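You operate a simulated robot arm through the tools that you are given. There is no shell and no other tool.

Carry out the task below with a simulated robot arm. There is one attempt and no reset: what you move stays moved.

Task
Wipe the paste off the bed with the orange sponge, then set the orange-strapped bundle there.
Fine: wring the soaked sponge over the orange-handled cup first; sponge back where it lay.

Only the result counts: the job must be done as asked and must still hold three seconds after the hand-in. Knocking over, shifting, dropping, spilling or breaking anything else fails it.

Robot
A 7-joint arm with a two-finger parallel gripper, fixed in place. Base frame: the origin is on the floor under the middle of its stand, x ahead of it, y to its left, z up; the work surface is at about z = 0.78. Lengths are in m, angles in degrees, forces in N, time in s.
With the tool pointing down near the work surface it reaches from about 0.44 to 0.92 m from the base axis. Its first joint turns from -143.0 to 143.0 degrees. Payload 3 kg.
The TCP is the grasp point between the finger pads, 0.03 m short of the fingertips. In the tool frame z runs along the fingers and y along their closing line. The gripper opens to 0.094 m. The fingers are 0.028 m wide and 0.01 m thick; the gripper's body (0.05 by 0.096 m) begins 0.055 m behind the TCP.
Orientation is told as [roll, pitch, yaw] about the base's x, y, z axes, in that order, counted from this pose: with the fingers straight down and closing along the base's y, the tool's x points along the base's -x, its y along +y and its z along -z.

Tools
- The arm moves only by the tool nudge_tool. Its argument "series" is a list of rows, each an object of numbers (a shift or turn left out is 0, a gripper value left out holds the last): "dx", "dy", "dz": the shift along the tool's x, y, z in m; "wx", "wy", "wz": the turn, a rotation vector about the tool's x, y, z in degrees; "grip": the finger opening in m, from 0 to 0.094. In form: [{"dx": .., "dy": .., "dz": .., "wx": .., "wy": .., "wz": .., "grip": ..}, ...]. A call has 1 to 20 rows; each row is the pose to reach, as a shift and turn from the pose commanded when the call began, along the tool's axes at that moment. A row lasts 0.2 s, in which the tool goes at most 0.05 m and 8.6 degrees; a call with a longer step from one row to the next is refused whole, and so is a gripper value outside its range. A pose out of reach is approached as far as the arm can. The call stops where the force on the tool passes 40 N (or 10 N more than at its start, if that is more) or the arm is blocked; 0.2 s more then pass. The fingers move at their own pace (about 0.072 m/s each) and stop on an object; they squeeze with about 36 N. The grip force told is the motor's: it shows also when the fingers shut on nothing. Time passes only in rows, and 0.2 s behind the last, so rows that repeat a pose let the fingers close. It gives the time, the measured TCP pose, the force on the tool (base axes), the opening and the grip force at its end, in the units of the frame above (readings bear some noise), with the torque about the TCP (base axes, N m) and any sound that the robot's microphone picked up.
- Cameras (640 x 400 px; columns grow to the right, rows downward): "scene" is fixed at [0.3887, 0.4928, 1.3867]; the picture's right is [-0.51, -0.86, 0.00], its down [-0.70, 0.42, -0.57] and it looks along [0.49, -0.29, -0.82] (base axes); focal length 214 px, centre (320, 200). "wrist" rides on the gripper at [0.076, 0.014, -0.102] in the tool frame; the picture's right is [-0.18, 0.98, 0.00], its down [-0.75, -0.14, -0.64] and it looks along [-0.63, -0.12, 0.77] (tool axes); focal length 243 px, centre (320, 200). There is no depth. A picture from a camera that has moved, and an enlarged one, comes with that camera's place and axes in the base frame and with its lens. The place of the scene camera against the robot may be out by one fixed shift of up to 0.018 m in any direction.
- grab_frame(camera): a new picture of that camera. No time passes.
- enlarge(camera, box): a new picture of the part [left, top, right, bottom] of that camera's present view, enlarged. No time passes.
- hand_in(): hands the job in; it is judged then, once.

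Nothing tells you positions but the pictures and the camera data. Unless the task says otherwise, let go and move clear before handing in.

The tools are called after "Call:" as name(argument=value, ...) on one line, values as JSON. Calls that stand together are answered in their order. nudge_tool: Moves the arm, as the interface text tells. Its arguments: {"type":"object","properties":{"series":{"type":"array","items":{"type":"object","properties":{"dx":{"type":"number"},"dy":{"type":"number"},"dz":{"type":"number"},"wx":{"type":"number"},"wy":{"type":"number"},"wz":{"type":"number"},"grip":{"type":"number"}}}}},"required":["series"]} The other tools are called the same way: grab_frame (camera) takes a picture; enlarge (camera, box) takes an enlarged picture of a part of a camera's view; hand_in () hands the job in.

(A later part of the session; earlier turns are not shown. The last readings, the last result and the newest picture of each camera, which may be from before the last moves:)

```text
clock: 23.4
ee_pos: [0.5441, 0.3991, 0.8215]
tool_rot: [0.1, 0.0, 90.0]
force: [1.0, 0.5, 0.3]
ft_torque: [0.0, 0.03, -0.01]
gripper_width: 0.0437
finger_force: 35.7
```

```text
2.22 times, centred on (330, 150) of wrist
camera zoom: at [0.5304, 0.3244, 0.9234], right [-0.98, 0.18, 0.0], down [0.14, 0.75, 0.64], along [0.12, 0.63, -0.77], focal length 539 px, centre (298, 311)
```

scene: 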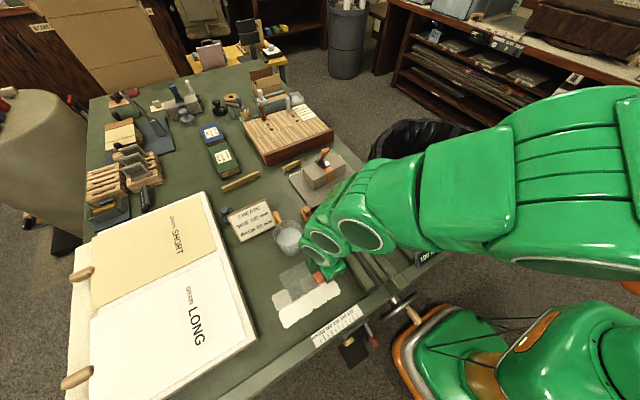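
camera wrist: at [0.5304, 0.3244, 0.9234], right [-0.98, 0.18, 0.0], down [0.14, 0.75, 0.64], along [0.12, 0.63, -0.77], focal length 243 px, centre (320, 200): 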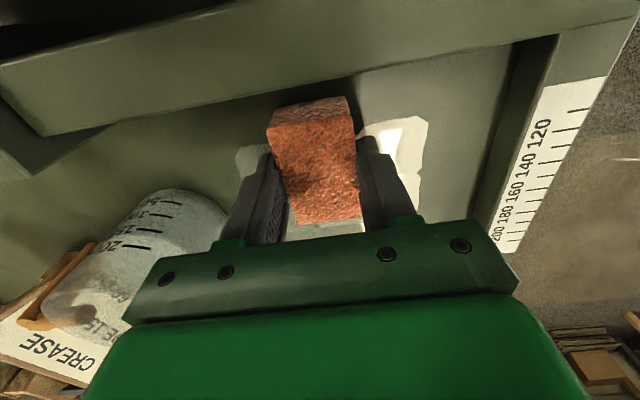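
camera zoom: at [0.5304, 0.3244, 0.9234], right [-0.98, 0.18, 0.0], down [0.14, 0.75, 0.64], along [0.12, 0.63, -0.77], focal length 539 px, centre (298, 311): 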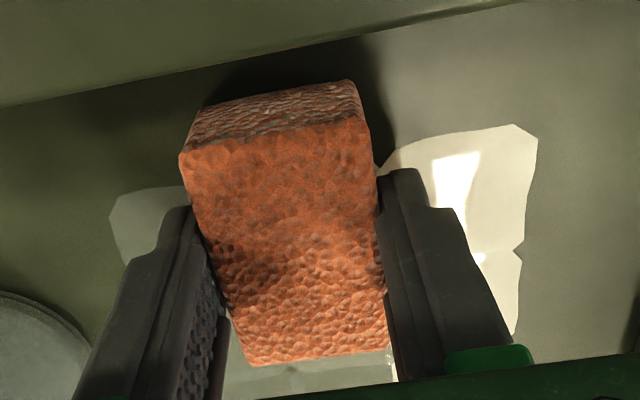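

The far-row cells have gone thin and grey, with some faint smear just beyond the far edge. Contact force has dropped, so I'll press 1 mm deeper and stroke back toward +y in the same lane.

Call:
nudge_tool(series=[{"dz": 0.0005}, {"dz": 0.001}, {"dx": -0.012, "dz": 0.001}, {"dx": -0.024, "dz": 0.001}])

Call:
enlarge(camera="scene", box=[260, 240, 360, 335])

```text
clock: 24.5
ee_pos: [0.5456, 0.4221, 0.8196]
tool_rot: [-0.3, -0.1, 90.0]
force: [-3.0, -2.4, 10.2]
ft_torque: [-0.07, 0.16, 0.02]
gripper_width: 0.0435
finger_force: 35.8
stopped in row 4: the force on the tool passed its limit at 43 N (the readings are from after the stop); the commanded pose is now the measured one
```

```text
4.21 times, centred on (310, 288) of scene
camera zoom: at [0.3887, 0.4928, 1.3867], right [-0.51, -0.86, 0.0], down [-0.7, 0.42, -0.57], along [0.49, -0.29, -0.82], focal length 903 px, centre (362, -168)
```

zoom: 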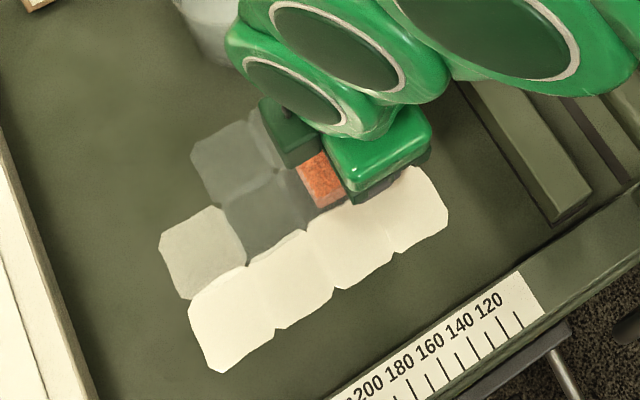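

The force spiked while sliding, so I'll go lighter and slower. Continuing the stroke toward +y.

Call:
nudge_tool(series=[{"dz": -0.0005}, {"dx": -0.01, "dz": -0.0005}, {"dx": -0.02, "dz": -0.0005}, {"dx": -0.03, "dz": -0.0005}, {"dx": -0.04, "dz": -0.0005}, {"dx": -0.05, "dz": -0.0005}, {"dx": -0.06, "dz": -0.0005}, {"dx": -0.07, "dz": -0.0005}, {"dx": -0.08, "dz": -0.0005}, {"dx": -0.09, "dz": -0.0005}, {"dx": -0.1, "dz": -0.0005}, {"dx": -0.11, "dz": -0.0005}, {"dx": -0.12, "dz": -0.0005}, {"dx": -0.125, "dz": -0.0005}])

Call:
enlarge(camera="scene", box=[260, 240, 360, 335])

Call:
grab_frame(camera="wrist")

```text
clock: 27.5
ee_pos: [0.545, 0.5486, 0.8216]
tool_rot: [-0.2, -0.1, 90.0]
force: [-0.7, -2.7, 5.6]
ft_torque: [0.06, 0.0, 0.0]
gripper_width: 0.0434
finger_force: 35.7
```

```text
4.21 times, centred on (310, 288) of scene
camera zoom: at [0.3887, 0.4928, 1.3867], right [-0.51, -0.86, 0.0], down [-0.7, 0.42, -0.57], along [0.49, -0.29, -0.82], focal length 903 px, centre (362, -168)
```

zoom: 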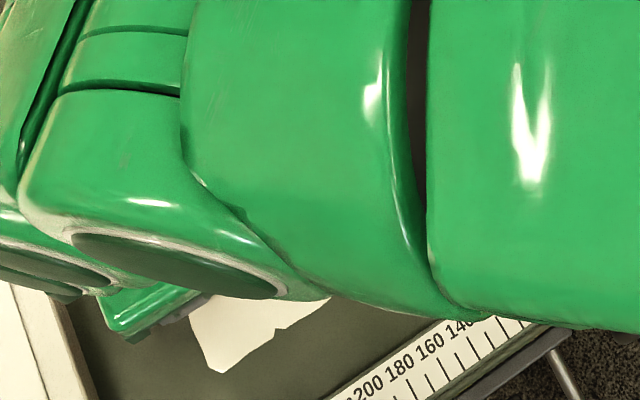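

```text
taken
camera wrist: at [0.5301, 0.4727, 0.923], right [-0.98, 0.18, 0.0], down [0.14, 0.75, 0.64], along [0.12, 0.63, -0.77], focal length 243 px, centre (320, 200)
```

wrist: 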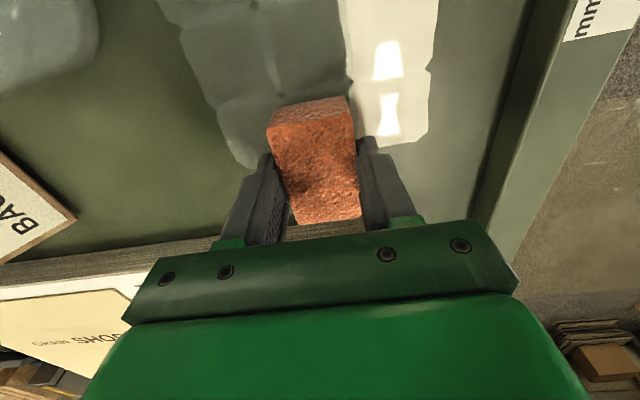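

The lane under the sponge is clean now, with a thin smear left on the +x side (x ≈ 0.56–0.60). I'll lift, turn back to yaw 0 so the sponge's long side spans x and the gripper stays clear of the cup's spout, then go to (0.57, 0.535).

Call:
nudge_tool(series=[{"dz": -0.025}, {"dz": -0.05, "wz": 6}, {"dx": 0.002, "dy": -0.005, "dz": -0.05, "wz": 14}, {"dx": 0.005, "dy": -0.01, "dz": -0.05, "wz": 22}, {"dx": 0.008, "dy": -0.015, "dz": -0.05, "wz": 30}, {"dx": 0.01, "dy": -0.02, "dz": -0.05, "wz": 38}, {"dx": 0.012, "dy": -0.025, "dz": -0.05, "wz": 46}, {"dx": 0.012, "dy": -0.025, "dz": -0.05, "wz": 54}, {"dx": 0.012, "dy": -0.025, "dz": -0.05, "wz": 62}, {"dx": 0.012, "dy": -0.025, "dz": -0.05, "wz": 70}, {"dx": 0.012, "dy": -0.025, "dz": -0.05, "wz": 78}, {"dx": 0.012, "dy": -0.025, "dz": -0.05, "wz": 86}, {"dx": 0.012, "dy": -0.025, "dz": -0.05, "wz": 90}, {"dx": 0.012, "dy": -0.025, "dz": -0.05, "wz": 90}])

Call:
grab_frame(camera="wrist")

Call:
grab_frame(camera="scene")

```text
clock: 30.5
ee_pos: [0.5702, 0.537, 0.8708]
tool_rot: [0.0, 0.0, -0.1]
force: [0.4, 0.8, -0.5]
ft_torque: [0.01, -0.02, -0.01]
gripper_width: 0.0434
finger_force: 36.2
```

```text
taken
camera wrist: at [0.4934, 0.5516, 0.9726], right [0.19, 0.98, 0.0], down [0.75, -0.14, 0.64], along [0.63, -0.12, -0.77], focal length 243 px, centre (320, 200)
```

wrist: 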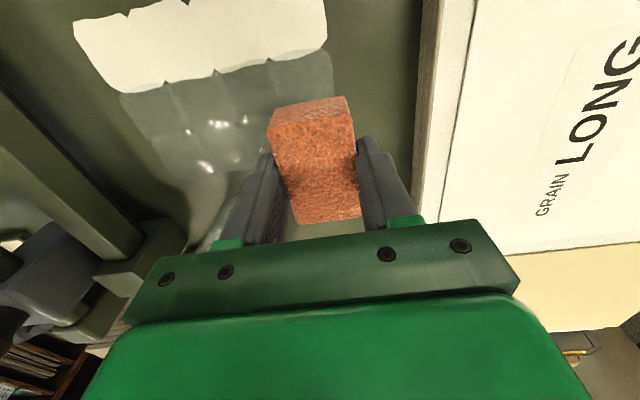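

```text
taken
```

scene: 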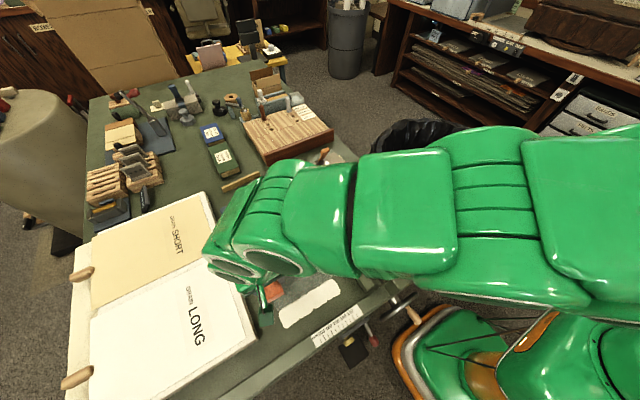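

Now the sponge's long side spans x. I'll lower to contact gradually here at the +y end.

Call:
nudge_tool(series=[{"dz": 0.025}, {"dz": 0.04}, {"dz": 0.046}, {"dz": 0.048}, {"dz": 0.0485}, {"dz": 0.0485}])

```text
clock: 31.9
ee_pos: [0.5698, 0.5369, 0.8217]
tool_rot: [-0.1, -0.1, 0.0]
force: [0.2, -0.4, 0.4]
ft_torque: [-0.03, 0.0, 0.03]
gripper_width: 0.0437
finger_force: 36.2
```

Call:
nudge_tool(series=[{"dz": 0.0005}, {"dz": 0.001}, {"dz": 0.001}])

```text
clock: 32.7
ee_pos: [0.5694, 0.5366, 0.8207]
tool_rot: [0.0, -0.1, 0.0]
force: [0.9, -0.4, -0.6]
ft_torque: [0.0, 0.0, -0.03]
gripper_width: 0.0437
finger_force: 35.3
```

Still no contact force, so I'll creep down a little more.

Call:
nudge_tool(series=[{"dz": 0.0005}, {"dz": 0.001}, {"dz": 0.001}])

```text
clock: 33.5
ee_pos: [0.5692, 0.5365, 0.8198]
tool_rot: [0.1, -0.1, 0.0]
force: [-3.9, -0.6, 15.7]
ft_torque: [-0.08, 0.16, -0.01]
gripper_width: 0.0435
finger_force: 36.4
```

Contact at about 16 N. Stroke toward -y over the smear and far row, in small steps.

Call:
nudge_tool(series=[{"dz": -0.0003}, {"dy": -0.01, "dz": -0.0003}, {"dy": -0.02, "dz": -0.0003}, {"dy": -0.03, "dz": -0.0003}, {"dy": -0.04, "dz": -0.0003}, {"dy": -0.05, "dz": -0.0003}, {"dy": -0.06, "dz": -0.0003}, {"dy": -0.07, "dz": -0.0003}, {"dy": -0.08, "dz": -0.0003}, {"dy": -0.09, "dz": -0.0003}, {"dy": -0.1, "dz": -0.0003}, {"dy": -0.11, "dz": -0.0003}, {"dy": -0.12, "dz": -0.0003}, {"dy": -0.13, "dz": -0.0003}, {"dy": -0.135, "dz": -0.0003}])

Call:
grab_frame(camera="wrist")

Call:
enlarge(camera="scene", box=[240, 220, 360, 335])

```text
clock: 36.7
ee_pos: [0.5694, 0.4003, 0.8205]
tool_rot: [0.0, -0.1, 0.0]
force: [0.1, 8.4, 18.5]
ft_torque: [0.27, -0.07, 0.02]
gripper_width: 0.0435
finger_force: 35.7
```

```text
taken
camera wrist: at [0.493, 0.4168, 0.9224], right [0.18, 0.98, 0.0], down [0.75, -0.14, 0.64], along [0.63, -0.12, -0.77], focal length 243 px, centre (320, 200)
```

wrist: 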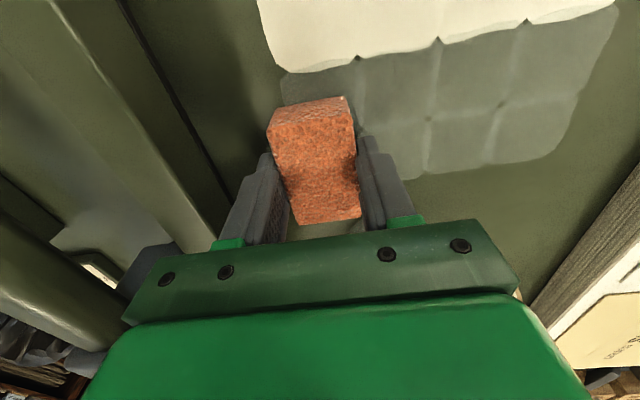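

```text
3.48 times, centred on (300, 278) of scene
camera zoom: at [0.3887, 0.4928, 1.3867], right [-0.51, -0.86, 0.0], down [-0.7, 0.42, -0.57], along [0.49, -0.29, -0.82], focal length 746 px, centre (390, -70)
```

zoom: 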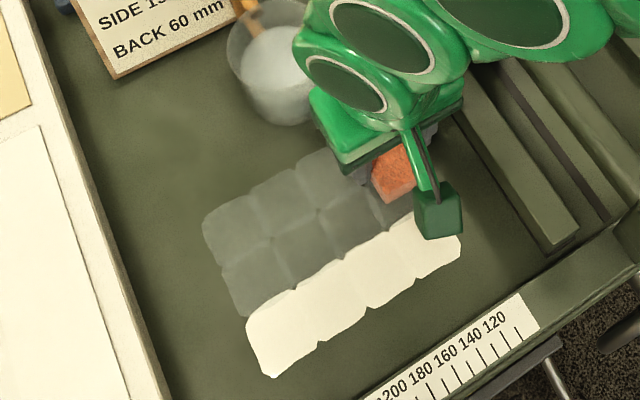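

The far row and smear are now a thin grey film. I'll stroke back toward +y at moderate pressure and compare.

Call:
nudge_tool(series=[{"dz": -0.0003}, {"dy": 0.01, "dz": -0.0005}, {"dy": 0.02, "dz": -0.0005}, {"dy": 0.03, "dz": -0.0005}, {"dy": 0.04, "dz": -0.0005}, {"dy": 0.05, "dz": -0.0005}, {"dy": 0.06, "dz": -0.0005}, {"dy": 0.07, "dz": -0.0005}, {"dy": 0.08, "dz": -0.0005}, {"dy": 0.09, "dz": -0.0005}, {"dy": 0.1, "dz": -0.0005}, {"dy": 0.11, "dz": -0.0005}, {"dy": 0.12, "dz": -0.0005}, {"dy": 0.13, "dz": -0.0005}, {"dy": 0.14, "dz": -0.0005}])

Call:
grab_frame(camera="wrist")

Call:
enlarge(camera="scene", box=[240, 220, 360, 335])

```text
clock: 39.9
ee_pos: [0.5707, 0.5411, 0.8212]
tool_rot: [0.1, -0.1, 0.1]
force: [-0.6, -0.5, -0.1]
ft_torque: [-0.01, -0.02, 0.01]
gripper_width: 0.0436
finger_force: 35.8
```

```text
taken
camera wrist: at [0.4943, 0.5564, 0.9241], right [0.18, 0.98, 0.0], down [0.75, -0.14, 0.64], along [0.63, -0.12, -0.77], focal length 243 px, centre (320, 200)
```

wrist: 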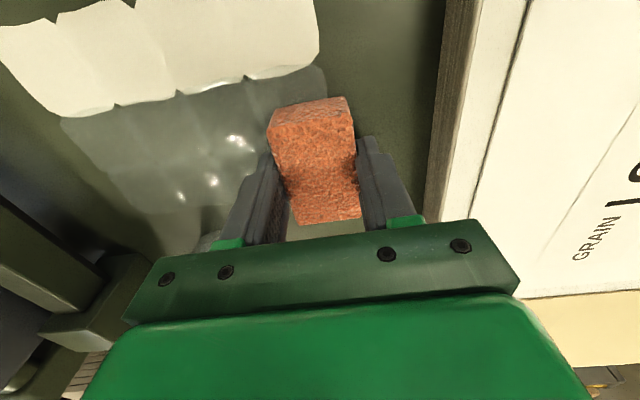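

```text
3.48 times, centred on (300, 278) of scene
camera zoom: at [0.3887, 0.4928, 1.3867], right [-0.51, -0.86, 0.0], down [-0.7, 0.42, -0.57], along [0.49, -0.29, -0.82], focal length 746 px, centre (390, -70)
```

zoom: 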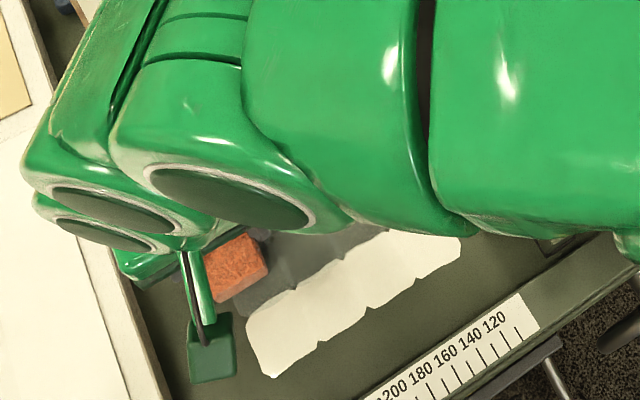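

The return stroke lost contact. I'll press back down to a measured contact before the next stroke.

Call:
nudge_tool(series=[{"dz": 0.0005}, {"dz": 0.001}, {"dz": 0.0013}, {"dz": 0.0013}])

```text
clock: 40.9
ee_pos: [0.5702, 0.5417, 0.8199]
tool_rot: [0.1, -0.1, -0.1]
force: [2.2, -2.3, 11.1]
ft_torque: [-0.11, -0.02, -0.03]
gripper_width: 0.0437
finger_force: 36.4
```

Call:
nudge_tool(series=[{"dy": -0.01}, {"dy": -0.02}, {"dy": -0.03}, {"dy": -0.04}, {"dy": -0.05}, {"dy": -0.06}, {"dy": -0.07}, {"dy": -0.08}, {"dy": -0.09}, {"dy": -0.1}, {"dy": -0.11}, {"dy": -0.12}, {"dy": -0.13}, {"dy": -0.14}])

Call:
grab_frame(camera="wrist")

Call:
enlarge(camera="scene", box=[240, 220, 360, 335])

```text
clock: 43.9
ee_pos: [0.5702, 0.401, 0.8202]
tool_rot: [-0.1, -0.1, 0.0]
force: [-0.5, 5.4, 15.3]
ft_torque: [0.19, -0.02, -0.01]
gripper_width: 0.0437
finger_force: 36.3
```

```text
taken
camera wrist: at [0.4936, 0.4157, 0.9221], right [0.18, 0.98, 0.0], down [0.75, -0.14, 0.64], along [0.63, -0.12, -0.77], focal length 243 px, centre (320, 200)
```

wrist: 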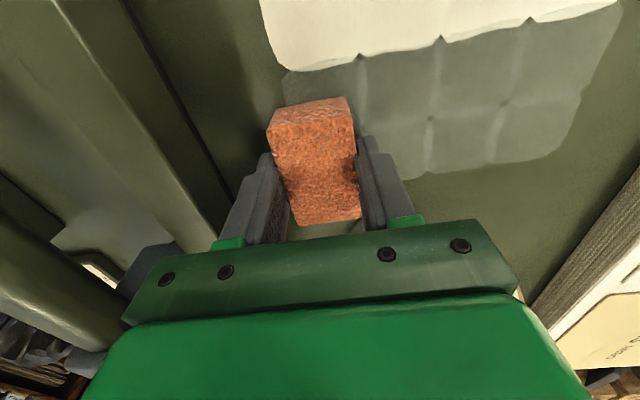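

```text
3.48 times, centred on (300, 278) of scene
camera zoom: at [0.3887, 0.4928, 1.3867], right [-0.51, -0.86, 0.0], down [-0.7, 0.42, -0.57], along [0.49, -0.29, -0.82], focal length 746 px, centre (390, -70)
```

zoom: 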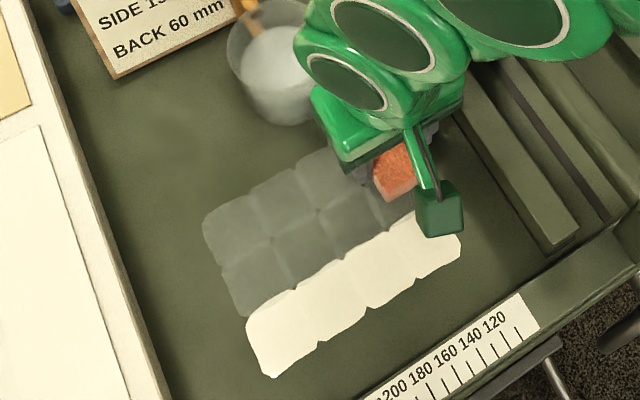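

Call:
enlarge(camera="scene", box=[265, 255, 320, 300])

Call:
enlarge(camera="wrist", box=[270, 0, 640, 200])

```text
8.89 times, centred on (292, 278) of scene
camera zoom: at [0.3887, 0.4928, 1.3867], right [-0.51, -0.86, 0.0], down [-0.7, 0.42, -0.57], along [0.49, -0.29, -0.82], focal length 1906 px, centre (564, -489)
```

zoom: 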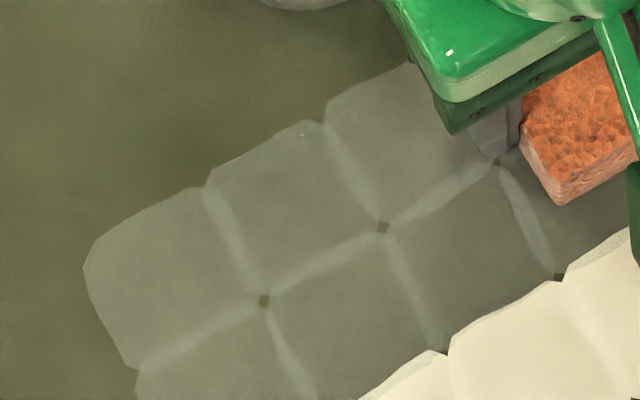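

```text
1.73 times, centred on (455, 100) of wrist
camera zoom: at [0.4936, 0.4157, 0.9221], right [0.18, 0.98, 0.0], down [0.75, -0.14, 0.64], along [0.63, -0.12, -0.77], focal length 420 px, centre (86, 373)
```

zoom: 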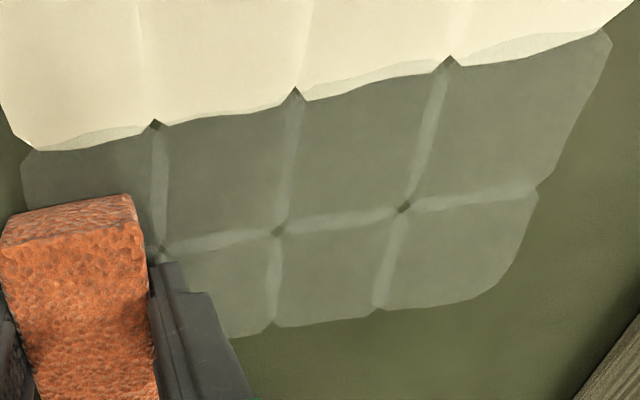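

The film isn't fading much per pass. I'll test several back-and-forth passes at steady pressure in this lane.

Call:
nudge_tool(series=[{"dy": 0.02, "dz": 0.0}, {"dy": 0.04, "dz": 0.0001}, {"dy": 0.06, "dz": 0.0002}, {"dy": 0.08, "dz": 0.0003}, {"dy": 0.1, "dz": 0.0004}, {"dy": 0.12, "dz": 0.0004}, {"dy": 0.14, "dz": 0.0005}, {"dy": 0.12, "dz": 0.0004}, {"dy": 0.1, "dz": 0.0003}, {"dy": 0.08, "dz": 0.0002}, {"dy": 0.06, "dz": 0.0001}, {"dy": 0.04, "dz": 0.0}, {"dy": 0.02, "dz": 0.0}, {"dy": 0.0, "dz": 0.0}])

Call:
enlarge(camera="scene", box=[265, 255, 320, 300])

Call:
enlarge(camera="wrist", box=[270, 0, 640, 200])

```text
clock: 46.9
ee_pos: [0.5702, 0.3986, 0.8217]
tool_rot: [0.0, 0.0, 0.0]
force: [0.4, 1.5, 3.9]
ft_torque: [0.05, 0.02, -0.03]
gripper_width: 0.0435
finger_force: 35.6
```

```text
8.89 times, centred on (292, 278) of scene
camera zoom: at [0.3887, 0.4928, 1.3867], right [-0.51, -0.86, 0.0], down [-0.7, 0.42, -0.57], along [0.49, -0.29, -0.82], focal length 1906 px, centre (564, -489)
```

zoom: 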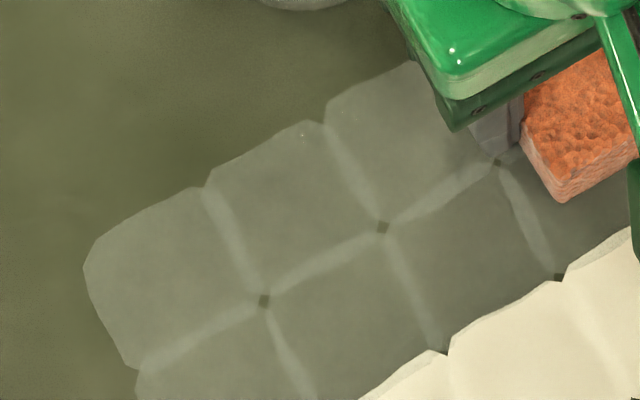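

```text
1.73 times, centred on (455, 100) of wrist
camera zoom: at [0.494, 0.4151, 0.922], right [0.18, 0.98, 0.0], down [0.75, -0.14, 0.64], along [0.63, -0.12, -0.77], focal length 420 px, centre (86, 373)
```

zoom: 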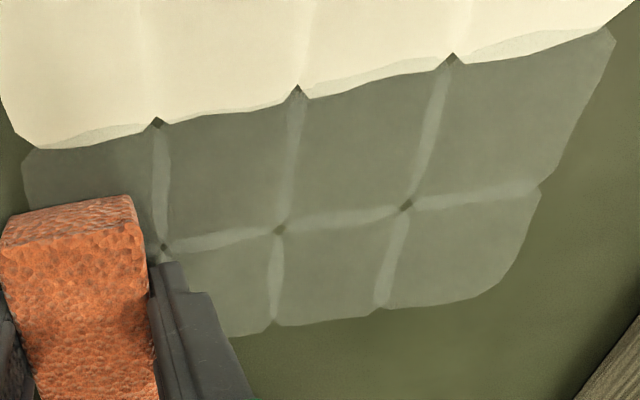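

Repeated passes no longer change the film, so the sponge is probably loaded. I'll lift, take it back over the cup, wring it again, then re-wipe.

Call:
nudge_tool(series=[{"dz": -0.03}, {"dz": -0.07}, {"dz": -0.115}, {"dz": -0.115}, {"dx": -0.03, "dy": 0.015, "dz": -0.115}, {"dx": -0.062, "dy": 0.03, "dz": -0.115}, {"dx": -0.092, "dy": 0.045, "dz": -0.115}, {"dx": -0.092, "dy": 0.045, "dz": -0.115}])

Call:
grab_frame(camera="wrist")

Call:
grab_frame(camera="scene")

```text
clock: 48.7
ee_pos: [0.6621, 0.4455, 0.9347]
tool_rot: [0.1, -0.1, -0.1]
force: [-0.5, 0.4, -0.7]
ft_torque: [0.04, -0.02, 0.03]
gripper_width: 0.0435
finger_force: 36.1
```

```text
taken
camera wrist: at [0.5851, 0.4611, 1.0368], right [0.18, 0.98, 0.0], down [0.75, -0.14, 0.64], along [0.63, -0.12, -0.77], focal length 243 px, centre (320, 200)
```

wrist: 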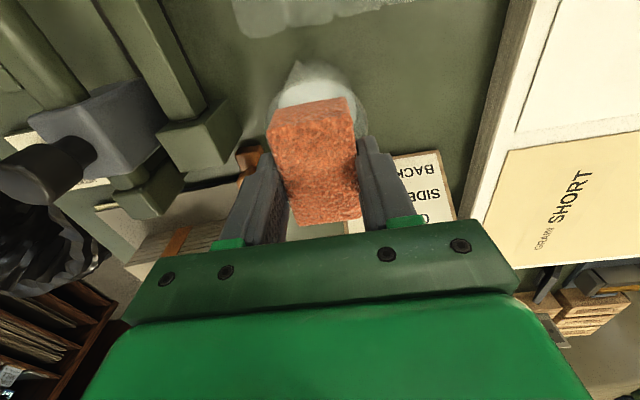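

```text
taken
```

scene: 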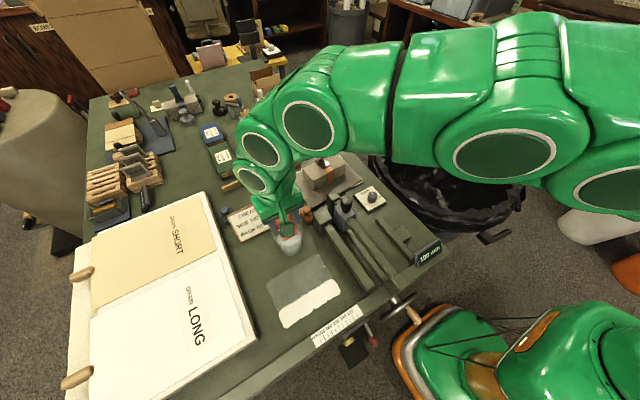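

Call:
nudge_tool(series=[{"grip": 0.0427}, {"grip": 0.0427}, {"grip": 0.0}, {"grip": 0.0}, {"grip": 0.0}, {"grip": 0.0}, {"grip": 0.0}, {"grip": 0.0}, {"grip": 0.0}, {"grip": 0.0}, {"grip": 0.0}, {"grip": 0.0}, {"grip": 0.0}, {"grip": 0.0}, {"grip": 0.0}, {"grip": 0.0}])

Call:
enlarge(camera="scene", box=[220, 190, 360, 335])

Call:
enlarge(camera="wrist", box=[220, 40, 420, 240])

Call:
enlarge(camera="scene", box=[260, 205, 320, 260])

```text
clock: 52.1
ee_pos: [0.6623, 0.4459, 0.9347]
tool_rot: [0.0, -0.1, 0.0]
force: [-0.8, 1.1, 0.0]
ft_torque: [0.01, 0.03, 0.02]
gripper_width: 0.0436
finger_force: 36.1
```

```text
2.76 times, centred on (290, 262) of scene
camera zoom: at [0.3887, 0.4928, 1.3867], right [-0.51, -0.86, 0.0], down [-0.7, 0.42, -0.57], along [0.49, -0.29, -0.82], focal length 592 px, centre (403, 28)
```

zoom: 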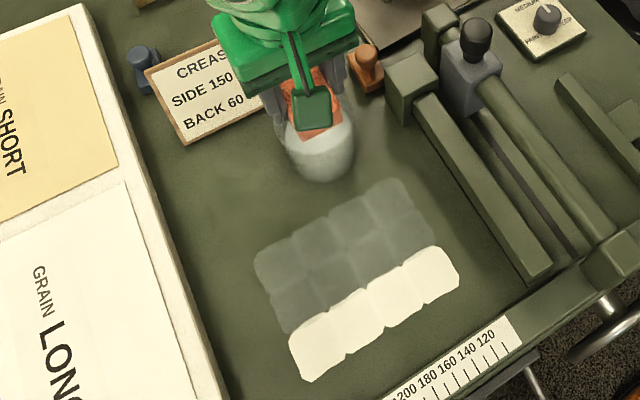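

```text
2.00 times, centred on (320, 140) of wrist
camera zoom: at [0.5849, 0.461, 1.0367], right [0.18, 0.98, 0.0], down [0.75, -0.14, 0.64], along [0.63, -0.12, -0.77], focal length 485 px, centre (320, 320)
```

zoom: 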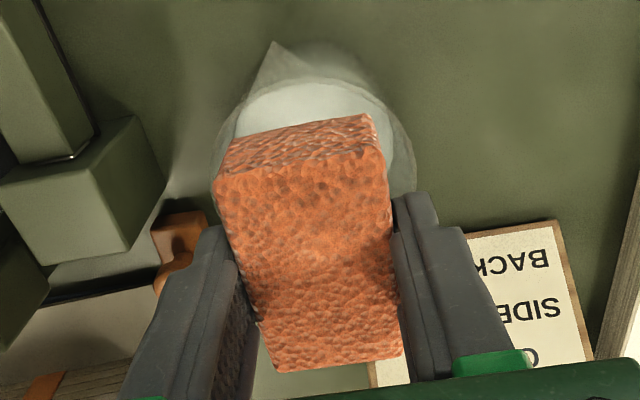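

```text
7.27 times, centred on (290, 232) of scene
camera zoom: at [0.3887, 0.4928, 1.3867], right [-0.51, -0.86, 0.0], down [-0.7, 0.42, -0.57], along [0.49, -0.29, -0.82], focal length 1560 px, centre (538, -36)
```

zoom: 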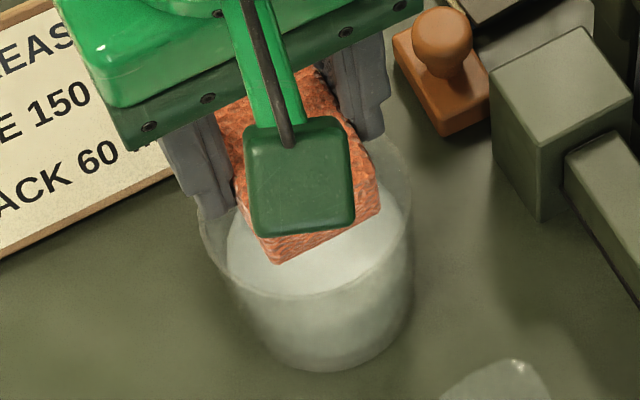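

The second wring is done and the film area is clearly visible from above. I'll go back to the +y end of the lane and test whether the sponge now lifts the film.

Call:
nudge_tool(series=[{"dx": 0.03, "dy": 0.03}, {"dx": 0.06, "dy": 0.06}, {"dx": 0.092, "dy": 0.094}, {"dx": 0.092, "dy": 0.094, "dz": 0.04}, {"dx": 0.092, "dy": 0.094, "dz": 0.08}, {"dx": 0.092, "dy": 0.094, "dz": 0.105}, {"dx": 0.092, "dy": 0.094, "dz": 0.112}, {"dx": 0.092, "dy": 0.094, "dz": 0.1135}, {"dx": 0.092, "dy": 0.094, "dz": 0.1145}, {"dx": 0.092, "dy": 0.094, "dz": 0.1145}])

```text
clock: 54.3
ee_pos: [0.5695, 0.5385, 0.8206]
tool_rot: [0.0, -0.2, -0.1]
force: [-0.1, 0.4, 0.2]
ft_torque: [0.02, -0.01, -0.03]
gripper_width: 0.0436
finger_force: 36.1
```

Call:
nudge_tool(series=[{"dz": 0.0004}, {"dz": 0.0008}, {"dz": 0.0011}, {"dz": 0.0011}])

```text
clock: 55.3
ee_pos: [0.5691, 0.539, 0.8192]
tool_rot: [-0.1, -0.1, 0.0]
force: [2.4, -0.3, 3.4]
ft_torque: [-0.05, -0.04, -0.02]
gripper_width: 0.0437
finger_force: 36.2
```

Call:
nudge_tool(series=[{"dz": 0.0003}, {"dy": -0.01, "dz": 0.0003}, {"dy": -0.02, "dz": 0.0003}, {"dy": -0.03, "dz": 0.0002}, {"dy": -0.04, "dz": 0.0002}, {"dy": -0.05, "dz": 0.0001}, {"dy": -0.06, "dz": 0.0001}, {"dy": -0.07, "dz": 0.0}, {"dy": -0.08, "dz": 0.0}, {"dy": -0.09, "dz": -0.0001}, {"dy": -0.1, "dz": -0.0001}, {"dy": -0.11, "dz": -0.0002}, {"dy": -0.12, "dz": -0.0002}, {"dy": -0.13, "dz": -0.0003}, {"dy": -0.14, "dz": -0.0003}])

Call:
enlarge(camera="scene", box=[265, 255, 320, 300])

Call:
enlarge(camera="wrist", box=[270, 0, 640, 200])

```text
clock: 58.5
ee_pos: [0.5708, 0.3997, 0.8191]
tool_rot: [-0.1, -0.1, -0.1]
force: [-0.5, 7.2, 17.2]
ft_torque: [0.28, 0.0, 0.01]
gripper_width: 0.0437
finger_force: 36.0
```

```text
8.89 times, centred on (292, 278) of scene
camera zoom: at [0.3887, 0.4928, 1.3867], right [-0.51, -0.86, 0.0], down [-0.7, 0.42, -0.57], along [0.49, -0.29, -0.82], focal length 1906 px, centre (564, -489)
```

zoom: 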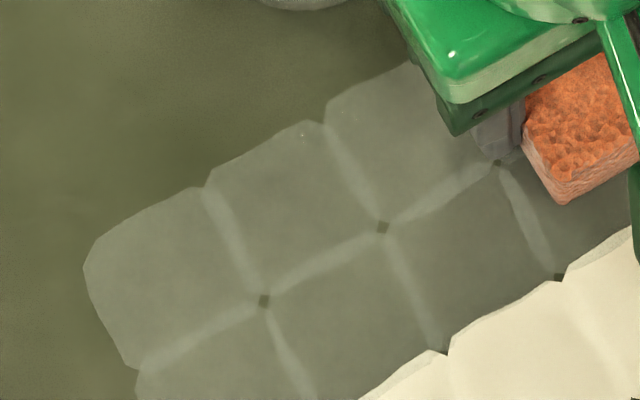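

```text
1.73 times, centred on (455, 100) of wrist
camera zoom: at [0.4931, 0.4152, 0.9215], right [0.18, 0.98, 0.0], down [0.75, -0.14, 0.64], along [0.63, -0.12, -0.77], focal length 420 px, centre (86, 373)
```

zoom: 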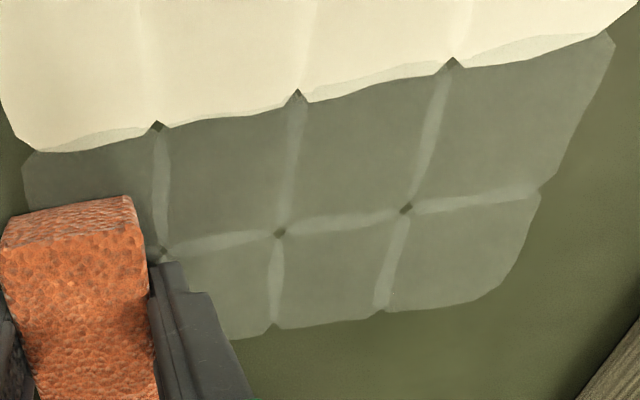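

The film doesn't change, so I'll test whether the sponge still picks up paste on the white near row (x ≈ 0.476–0.518), keeping its edge just inside the paste border.

Call:
nudge_tool(series=[{"dz": -0.01}, {"dz": -0.02}, {"dx": 0.03, "dy": -0.004, "dz": -0.02}, {"dx": 0.0625, "dy": -0.006, "dz": -0.02}, {"dx": 0.0625, "dy": -0.006, "dz": -0.02}, {"dx": 0.0625, "dy": -0.006, "dz": -0.008}, {"dx": 0.0625, "dy": -0.006, "dz": -0.003}, {"dx": 0.0625, "dy": -0.006, "dz": -0.0015}, {"dx": 0.0625, "dy": -0.006, "dz": -0.0005}, {"dx": 0.0625, "dy": -0.006, "dz": -0.0005}])

Call:
grab_frame(camera="wrist")

```text
clock: 60.7
ee_pos: [0.5066, 0.3948, 0.8201]
tool_rot: [-0.1, -0.2, 0.1]
force: [0.1, 0.6, -0.2]
ft_torque: [0.01, 0.0, 0.02]
gripper_width: 0.0436
finger_force: 36.1
```

```text
taken
camera wrist: at [0.4308, 0.4097, 0.9227], right [0.18, 0.98, 0.0], down [0.75, -0.14, 0.64], along [0.63, -0.12, -0.77], focal length 243 px, centre (320, 200)
```

wrist: 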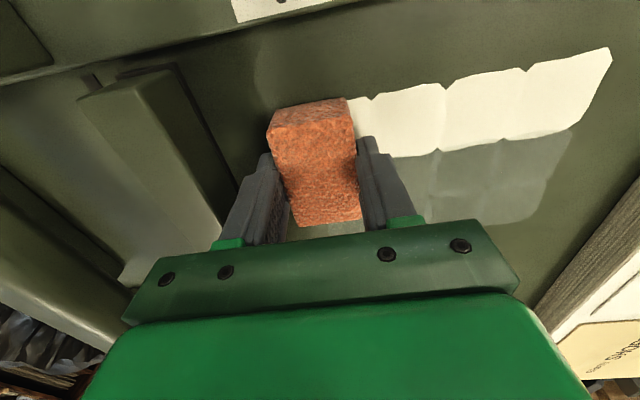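

Call:
nudge_tool(series=[{"dz": 0.0004}, {"dz": 0.0008}, {"dz": 0.0012}, {"dz": 0.0012}])

```text
clock: 61.7
ee_pos: [0.5071, 0.3952, 0.8195]
tool_rot: [0.0, -0.1, 0.0]
force: [-5.2, -1.5, 16.6]
ft_torque: [-0.07, 0.2, -0.02]
gripper_width: 0.0435
finger_force: 35.6
```

Contact at about 17 N. Stroke toward +y along the near row.

Call:
nudge_tool(series=[{"dy": 0.0, "dz": -0.0002}, {"dy": 0.01, "dz": -0.0002}, {"dy": 0.02, "dz": -0.0002}, {"dy": 0.03, "dz": -0.0001}, {"dy": 0.04, "dz": -0.0001}, {"dy": 0.05, "dz": 0.0}, {"dy": 0.06, "dz": 0.0}, {"dy": 0.07, "dz": 0.0001}, {"dy": 0.08, "dz": 0.0001}, {"dy": 0.09, "dz": 0.0002}, {"dy": 0.1, "dz": 0.0002}, {"dy": 0.11, "dz": 0.0003}, {"dy": 0.12, "dz": 0.0003}, {"dy": 0.13, "dz": 0.0003}, {"dy": 0.14, "dz": 0.0003}, {"dy": 0.15, "dz": 0.0003}])

Call:
grab_frame(camera="wrist")

Call:
grab_frame(camera="scene")

```text
clock: 63.5
ee_pos: [0.5081, 0.462, 0.8199]
tool_rot: [0.2, -0.3, 0.0]
force: [-0.2, 0.3, 7.6]
ft_torque: [-0.02, 0.17, 0.02]
gripper_width: 0.0436
finger_force: 36.0
stopped in row 8: the force on the tool passed its limit at 44 N (the readings are from after the stop); the commanded pose is now the measured one
```

```text
taken
camera wrist: at [0.4312, 0.4764, 0.9211], right [0.19, 0.98, 0.0], down [0.75, -0.14, 0.65], along [0.63, -0.12, -0.76], focal length 243 px, centre (320, 200)
```

wrist: 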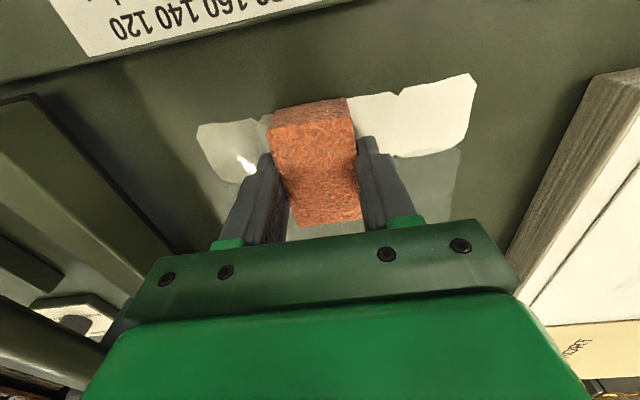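

```text
taken
```

scene: 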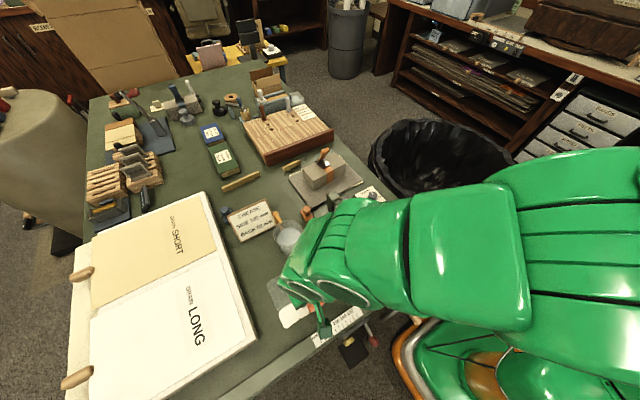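

The sponge does still pick up paste on the near row. Before continuing, I'll check the spot where the sponge lay and the wiped cells more closely.

Call:
enlarge(camera="scene", box=[225, 225, 305, 295])

Call:
enlarge(camera="wrist", box=[180, 60, 500, 240])

```text
5.71 times, centred on (265, 260) of scene
camera zoom: at [0.3887, 0.4928, 1.3867], right [-0.51, -0.86, 0.0], down [-0.7, 0.42, -0.57], along [0.49, -0.29, -0.82], focal length 1226 px, centre (634, -143)
```

zoom: 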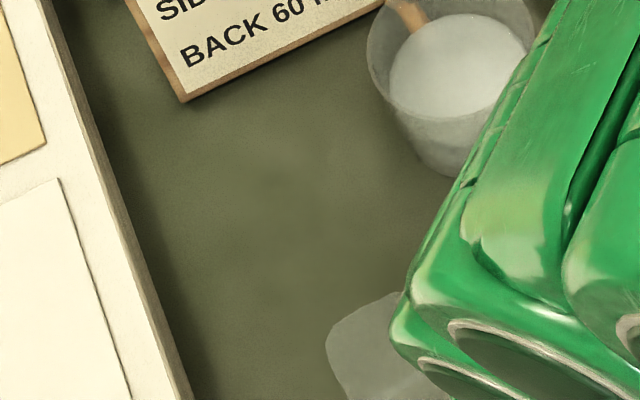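

```text
2.00 times, centred on (340, 150) of wrist
camera zoom: at [0.4312, 0.4764, 0.9211], right [0.19, 0.98, 0.0], down [0.75, -0.14, 0.65], along [0.63, -0.12, -0.76], focal length 485 px, centre (280, 300)
```

zoom: 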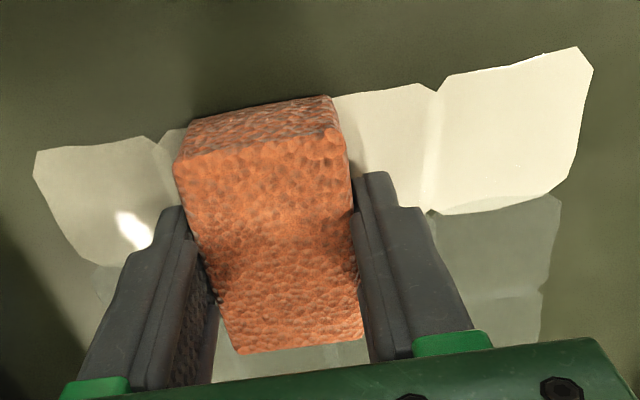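

No puddle at the sponge's home spot. I'll continue the near-row stroke toward +y with slightly lighter pressure.

Call:
nudge_tool(series=[{"dy": 0.0, "dz": -0.0003}, {"dy": 0.01, "dz": -0.0003}, {"dy": 0.02, "dz": -0.0003}, {"dy": 0.03, "dz": -0.0003}, {"dy": 0.04, "dz": -0.0003}, {"dy": 0.05, "dz": -0.0003}, {"dy": 0.06, "dz": -0.0003}, {"dy": 0.07, "dz": -0.0003}, {"dy": 0.08, "dz": -0.0003}, {"dy": 0.085, "dz": -0.0003}])

Call:
grab_frame(camera="wrist")

```text
clock: 65.7
ee_pos: [0.5093, 0.546, 0.8186]
tool_rot: [0.1, -0.2, -0.1]
force: [0.5, -7.0, 14.5]
ft_torque: [-0.31, 0.06, 0.02]
gripper_width: 0.0435
finger_force: 36.2
```

```text
taken
camera wrist: at [0.432, 0.5611, 0.921], right [0.19, 0.98, 0.0], down [0.75, -0.14, 0.64], along [0.63, -0.12, -0.76], focal length 243 px, centre (320, 200)
```

wrist: 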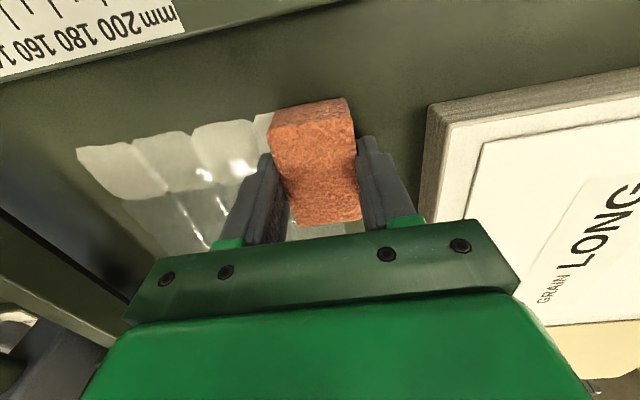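

Near-row cells have thinned. Return stroke toward -y with a slight height ramp to keep the pressure steady.

Call:
nudge_tool(series=[{"dy": 0.0, "dz": -0.0001}, {"dy": -0.01, "dz": -0.0002}, {"dy": -0.02, "dz": -0.0002}, {"dy": -0.03, "dz": -0.0003}, {"dy": -0.04, "dz": -0.0003}, {"dy": -0.05, "dz": -0.0004}, {"dy": -0.06, "dz": -0.0005}, {"dy": -0.07, "dz": -0.0005}, {"dy": -0.08, "dz": -0.0006}, {"dy": -0.09, "dz": -0.0007}, {"dy": -0.1, "dz": -0.0007}, {"dy": -0.11, "dz": -0.0008}, {"dy": -0.12, "dz": -0.0009}, {"dy": -0.13, "dz": -0.0009}, {"dy": -0.14, "dz": -0.001}, {"dy": -0.15, "dz": -0.001}])

Call:
grab_frame(camera="wrist")

Call:
grab_frame(camera="scene")

```text
clock: 69.1
ee_pos: [0.5072, 0.3954, 0.8188]
tool_rot: [0.0, -0.1, -0.1]
force: [0.4, 0.1, -0.4]
ft_torque: [0.01, 0.01, -0.04]
gripper_width: 0.0436
finger_force: 36.5
```

```text
taken
camera wrist: at [0.4311, 0.4108, 0.9218], right [0.19, 0.98, 0.0], down [0.75, -0.14, 0.64], along [0.63, -0.12, -0.77], focal length 243 px, centre (320, 200)
```

wrist: 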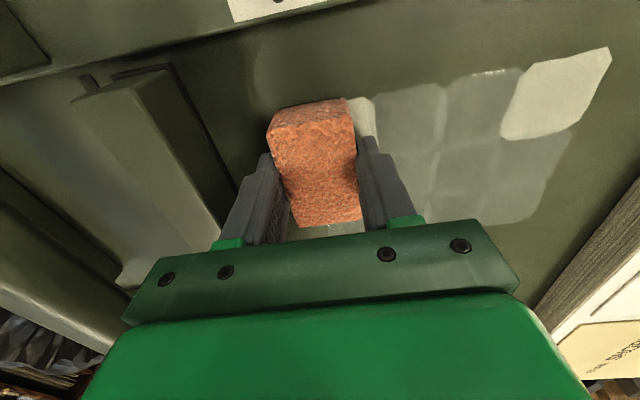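

```text
taken
```

scene: 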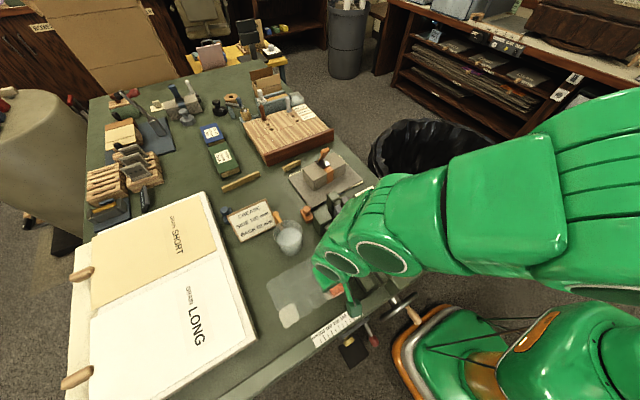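

Middle near-row cells are now down to the thin film, and the two end cells still hold paste. I'll re-establish contact and make another pass over the whole row.

Call:
nudge_tool(series=[{"dy": -0.008, "dz": 0.0002}, {"dy": -0.008, "dz": 0.0006}, {"dy": -0.008, "dz": 0.001}, {"dy": -0.008, "dz": 0.001}])

```text
clock: 70.1
ee_pos: [0.5087, 0.3883, 0.8193]
tool_rot: [0.0, -0.3, 0.1]
force: [-6.1, -0.2, 15.8]
ft_torque: [-0.06, 0.21, 0.01]
gripper_width: 0.0435
finger_force: 36.2
```

Call:
nudge_tool(series=[{"dy": 0.0, "dz": -0.0003}, {"dy": 0.01, "dz": -0.0002}, {"dy": 0.02, "dz": -0.0001}, {"dy": 0.03, "dz": -0.0001}, {"dy": 0.04, "dz": 0.0}, {"dy": 0.05, "dz": 0.0}, {"dy": 0.06, "dz": 0.0001}, {"dy": 0.07, "dz": 0.0001}, {"dy": 0.08, "dz": 0.0001}, {"dy": 0.09, "dz": 0.0002}, {"dy": 0.1, "dz": 0.0002}, {"dy": 0.11, "dz": 0.0003}, {"dy": 0.12, "dz": 0.0003}, {"dy": 0.13, "dz": 0.0004}, {"dy": 0.14, "dz": 0.0004}, {"dy": 0.15, "dz": 0.0005}, {"dy": 0.16, "dz": 0.0005}, {"dy": 0.165, "dz": 0.0005}])

Call:
grab_frame(camera="wrist")

```text
clock: 73.9
ee_pos: [0.5073, 0.5532, 0.8185]
tool_rot: [-0.1, -0.1, -0.1]
force: [0.1, 0.0, 0.3]
ft_torque: [-0.01, 0.0, 0.05]
gripper_width: 0.0434
finger_force: 35.8
```

```text
taken
camera wrist: at [0.4304, 0.5681, 0.9211], right [0.19, 0.98, 0.0], down [0.75, -0.14, 0.64], along [0.63, -0.12, -0.77], focal length 243 px, centre (320, 200)
```

wrist: 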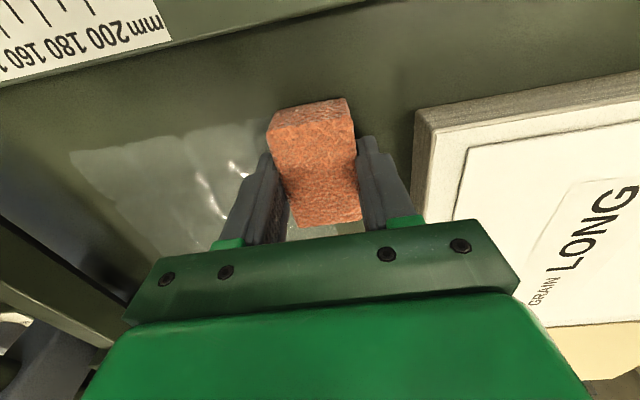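

Call:
nudge_tool(series=[{"dz": 0.0004}, {"dz": 0.0008}, {"dz": 0.001}, {"dz": 0.001}])

```text
clock: 74.9
ee_pos: [0.5059, 0.5536, 0.818]
tool_rot: [0.1, -0.2, -0.1]
force: [-1.9, -3.3, 21.9]
ft_torque: [-0.2, 0.2, -0.03]
gripper_width: 0.0436
finger_force: 36.0
```

Call:
nudge_tool(series=[{"dy": 0.0, "dz": -0.0005}, {"dy": -0.01, "dz": -0.0005}, {"dy": -0.02, "dz": -0.0006}, {"dy": -0.03, "dz": -0.0006}, {"dy": -0.04, "dz": -0.0007}, {"dy": -0.05, "dz": -0.0007}, {"dy": -0.06, "dz": -0.0008}, {"dy": -0.07, "dz": -0.0008}, {"dy": -0.08, "dz": -0.0009}, {"dy": -0.09, "dz": -0.0009}, {"dy": -0.1, "dz": -0.001}, {"dy": -0.11, "dz": -0.001}, {"dy": -0.12, "dz": -0.001}, {"dy": -0.13, "dz": -0.001}, {"dy": -0.14, "dz": -0.001}, {"dy": -0.15, "dz": -0.001}, {"dy": -0.16, "dz": -0.001}])

Call:
grab_frame(camera="wrist")

Call:
enlarge(camera="scene", box=[240, 220, 360, 335])

```text
clock: 78.5
ee_pos: [0.5087, 0.3934, 0.8191]
tool_rot: [0.2, -0.1, -0.1]
force: [0.2, 11.4, 33.1]
ft_torque: [0.36, -0.1, -0.04]
gripper_width: 0.0435
finger_force: 36.2
```

```text
taken
camera wrist: at [0.4307, 0.4089, 0.9203], right [0.19, 0.98, 0.0], down [0.75, -0.14, 0.64], along [0.63, -0.12, -0.77], focal length 243 px, centre (320, 200)
```

wrist: 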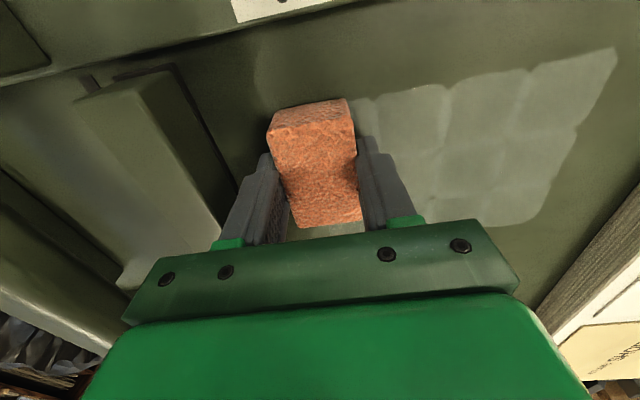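

```text
3.48 times, centred on (300, 278) of scene
camera zoom: at [0.3887, 0.4928, 1.3867], right [-0.51, -0.86, 0.0], down [-0.7, 0.42, -0.57], along [0.49, -0.29, -0.82], focal length 746 px, centre (390, -70)
```

zoom: 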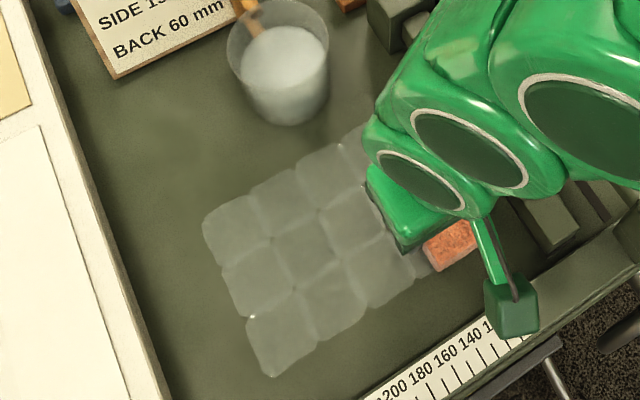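

All the thick paste is gone, leaving a thin film everywhere the sponge passed. I'll take the sponge back over the cup for proper release-and-squeeze wring cycles, and view the bed unobstructed.

Call:
nudge_tool(series=[{"dz": -0.02}, {"dz": -0.06}, {"dz": -0.1}, {"dz": -0.117}, {"dx": -0.04, "dy": 0.012, "dz": -0.117}, {"dx": -0.08, "dy": 0.025, "dz": -0.117}, {"dx": -0.12, "dy": 0.038, "dz": -0.117}, {"dx": -0.1535, "dy": 0.05, "dz": -0.117}, {"dx": -0.1535, "dy": 0.05, "dz": -0.117}])

Call:
grab_frame(camera="wrist")

Call:
enlarge(camera="scene", box=[240, 200, 370, 335])

Call:
enlarge(camera="scene", box=[260, 205, 320, 260])

```text
clock: 80.5
ee_pos: [0.6603, 0.4413, 0.935]
tool_rot: [-0.1, 0.0, -0.2]
force: [-0.1, -0.2, -0.3]
ft_torque: [-0.01, 0.0, 0.04]
gripper_width: 0.0434
finger_force: 36.1
```

```text
taken
camera wrist: at [0.5832, 0.4567, 1.0375], right [0.19, 0.98, 0.0], down [0.75, -0.14, 0.64], along [0.63, -0.12, -0.77], focal length 243 px, centre (320, 200)
```

wrist: 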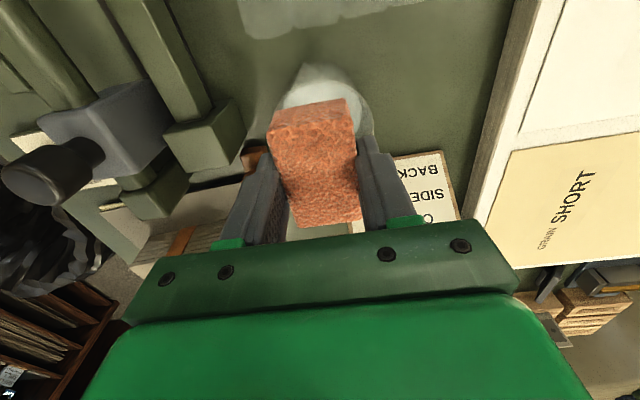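

```text
2.96 times, centred on (305, 268) of scene
camera zoom: at [0.3887, 0.4928, 1.3867], right [-0.51, -0.86, 0.0], down [-0.7, 0.42, -0.57], along [0.49, -0.29, -0.82], focal length 636 px, centre (364, 0)
```

zoom: 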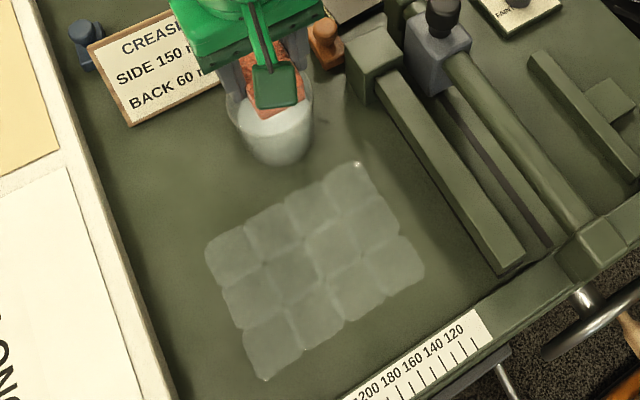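

```text
7.27 times, centred on (290, 232) of scene
camera zoom: at [0.3887, 0.4928, 1.3867], right [-0.51, -0.86, 0.0], down [-0.7, 0.42, -0.57], along [0.49, -0.29, -0.82], focal length 1560 px, centre (538, -36)
```

zoom: 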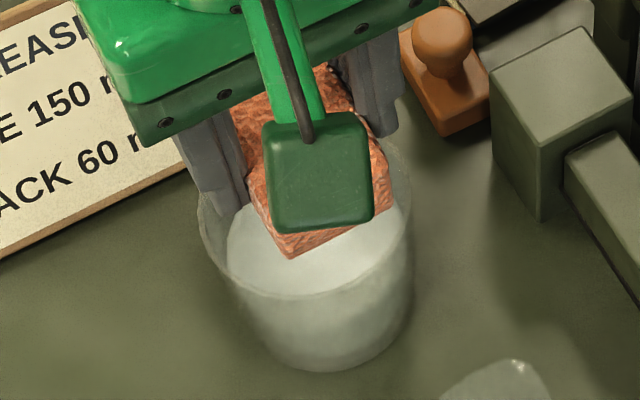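

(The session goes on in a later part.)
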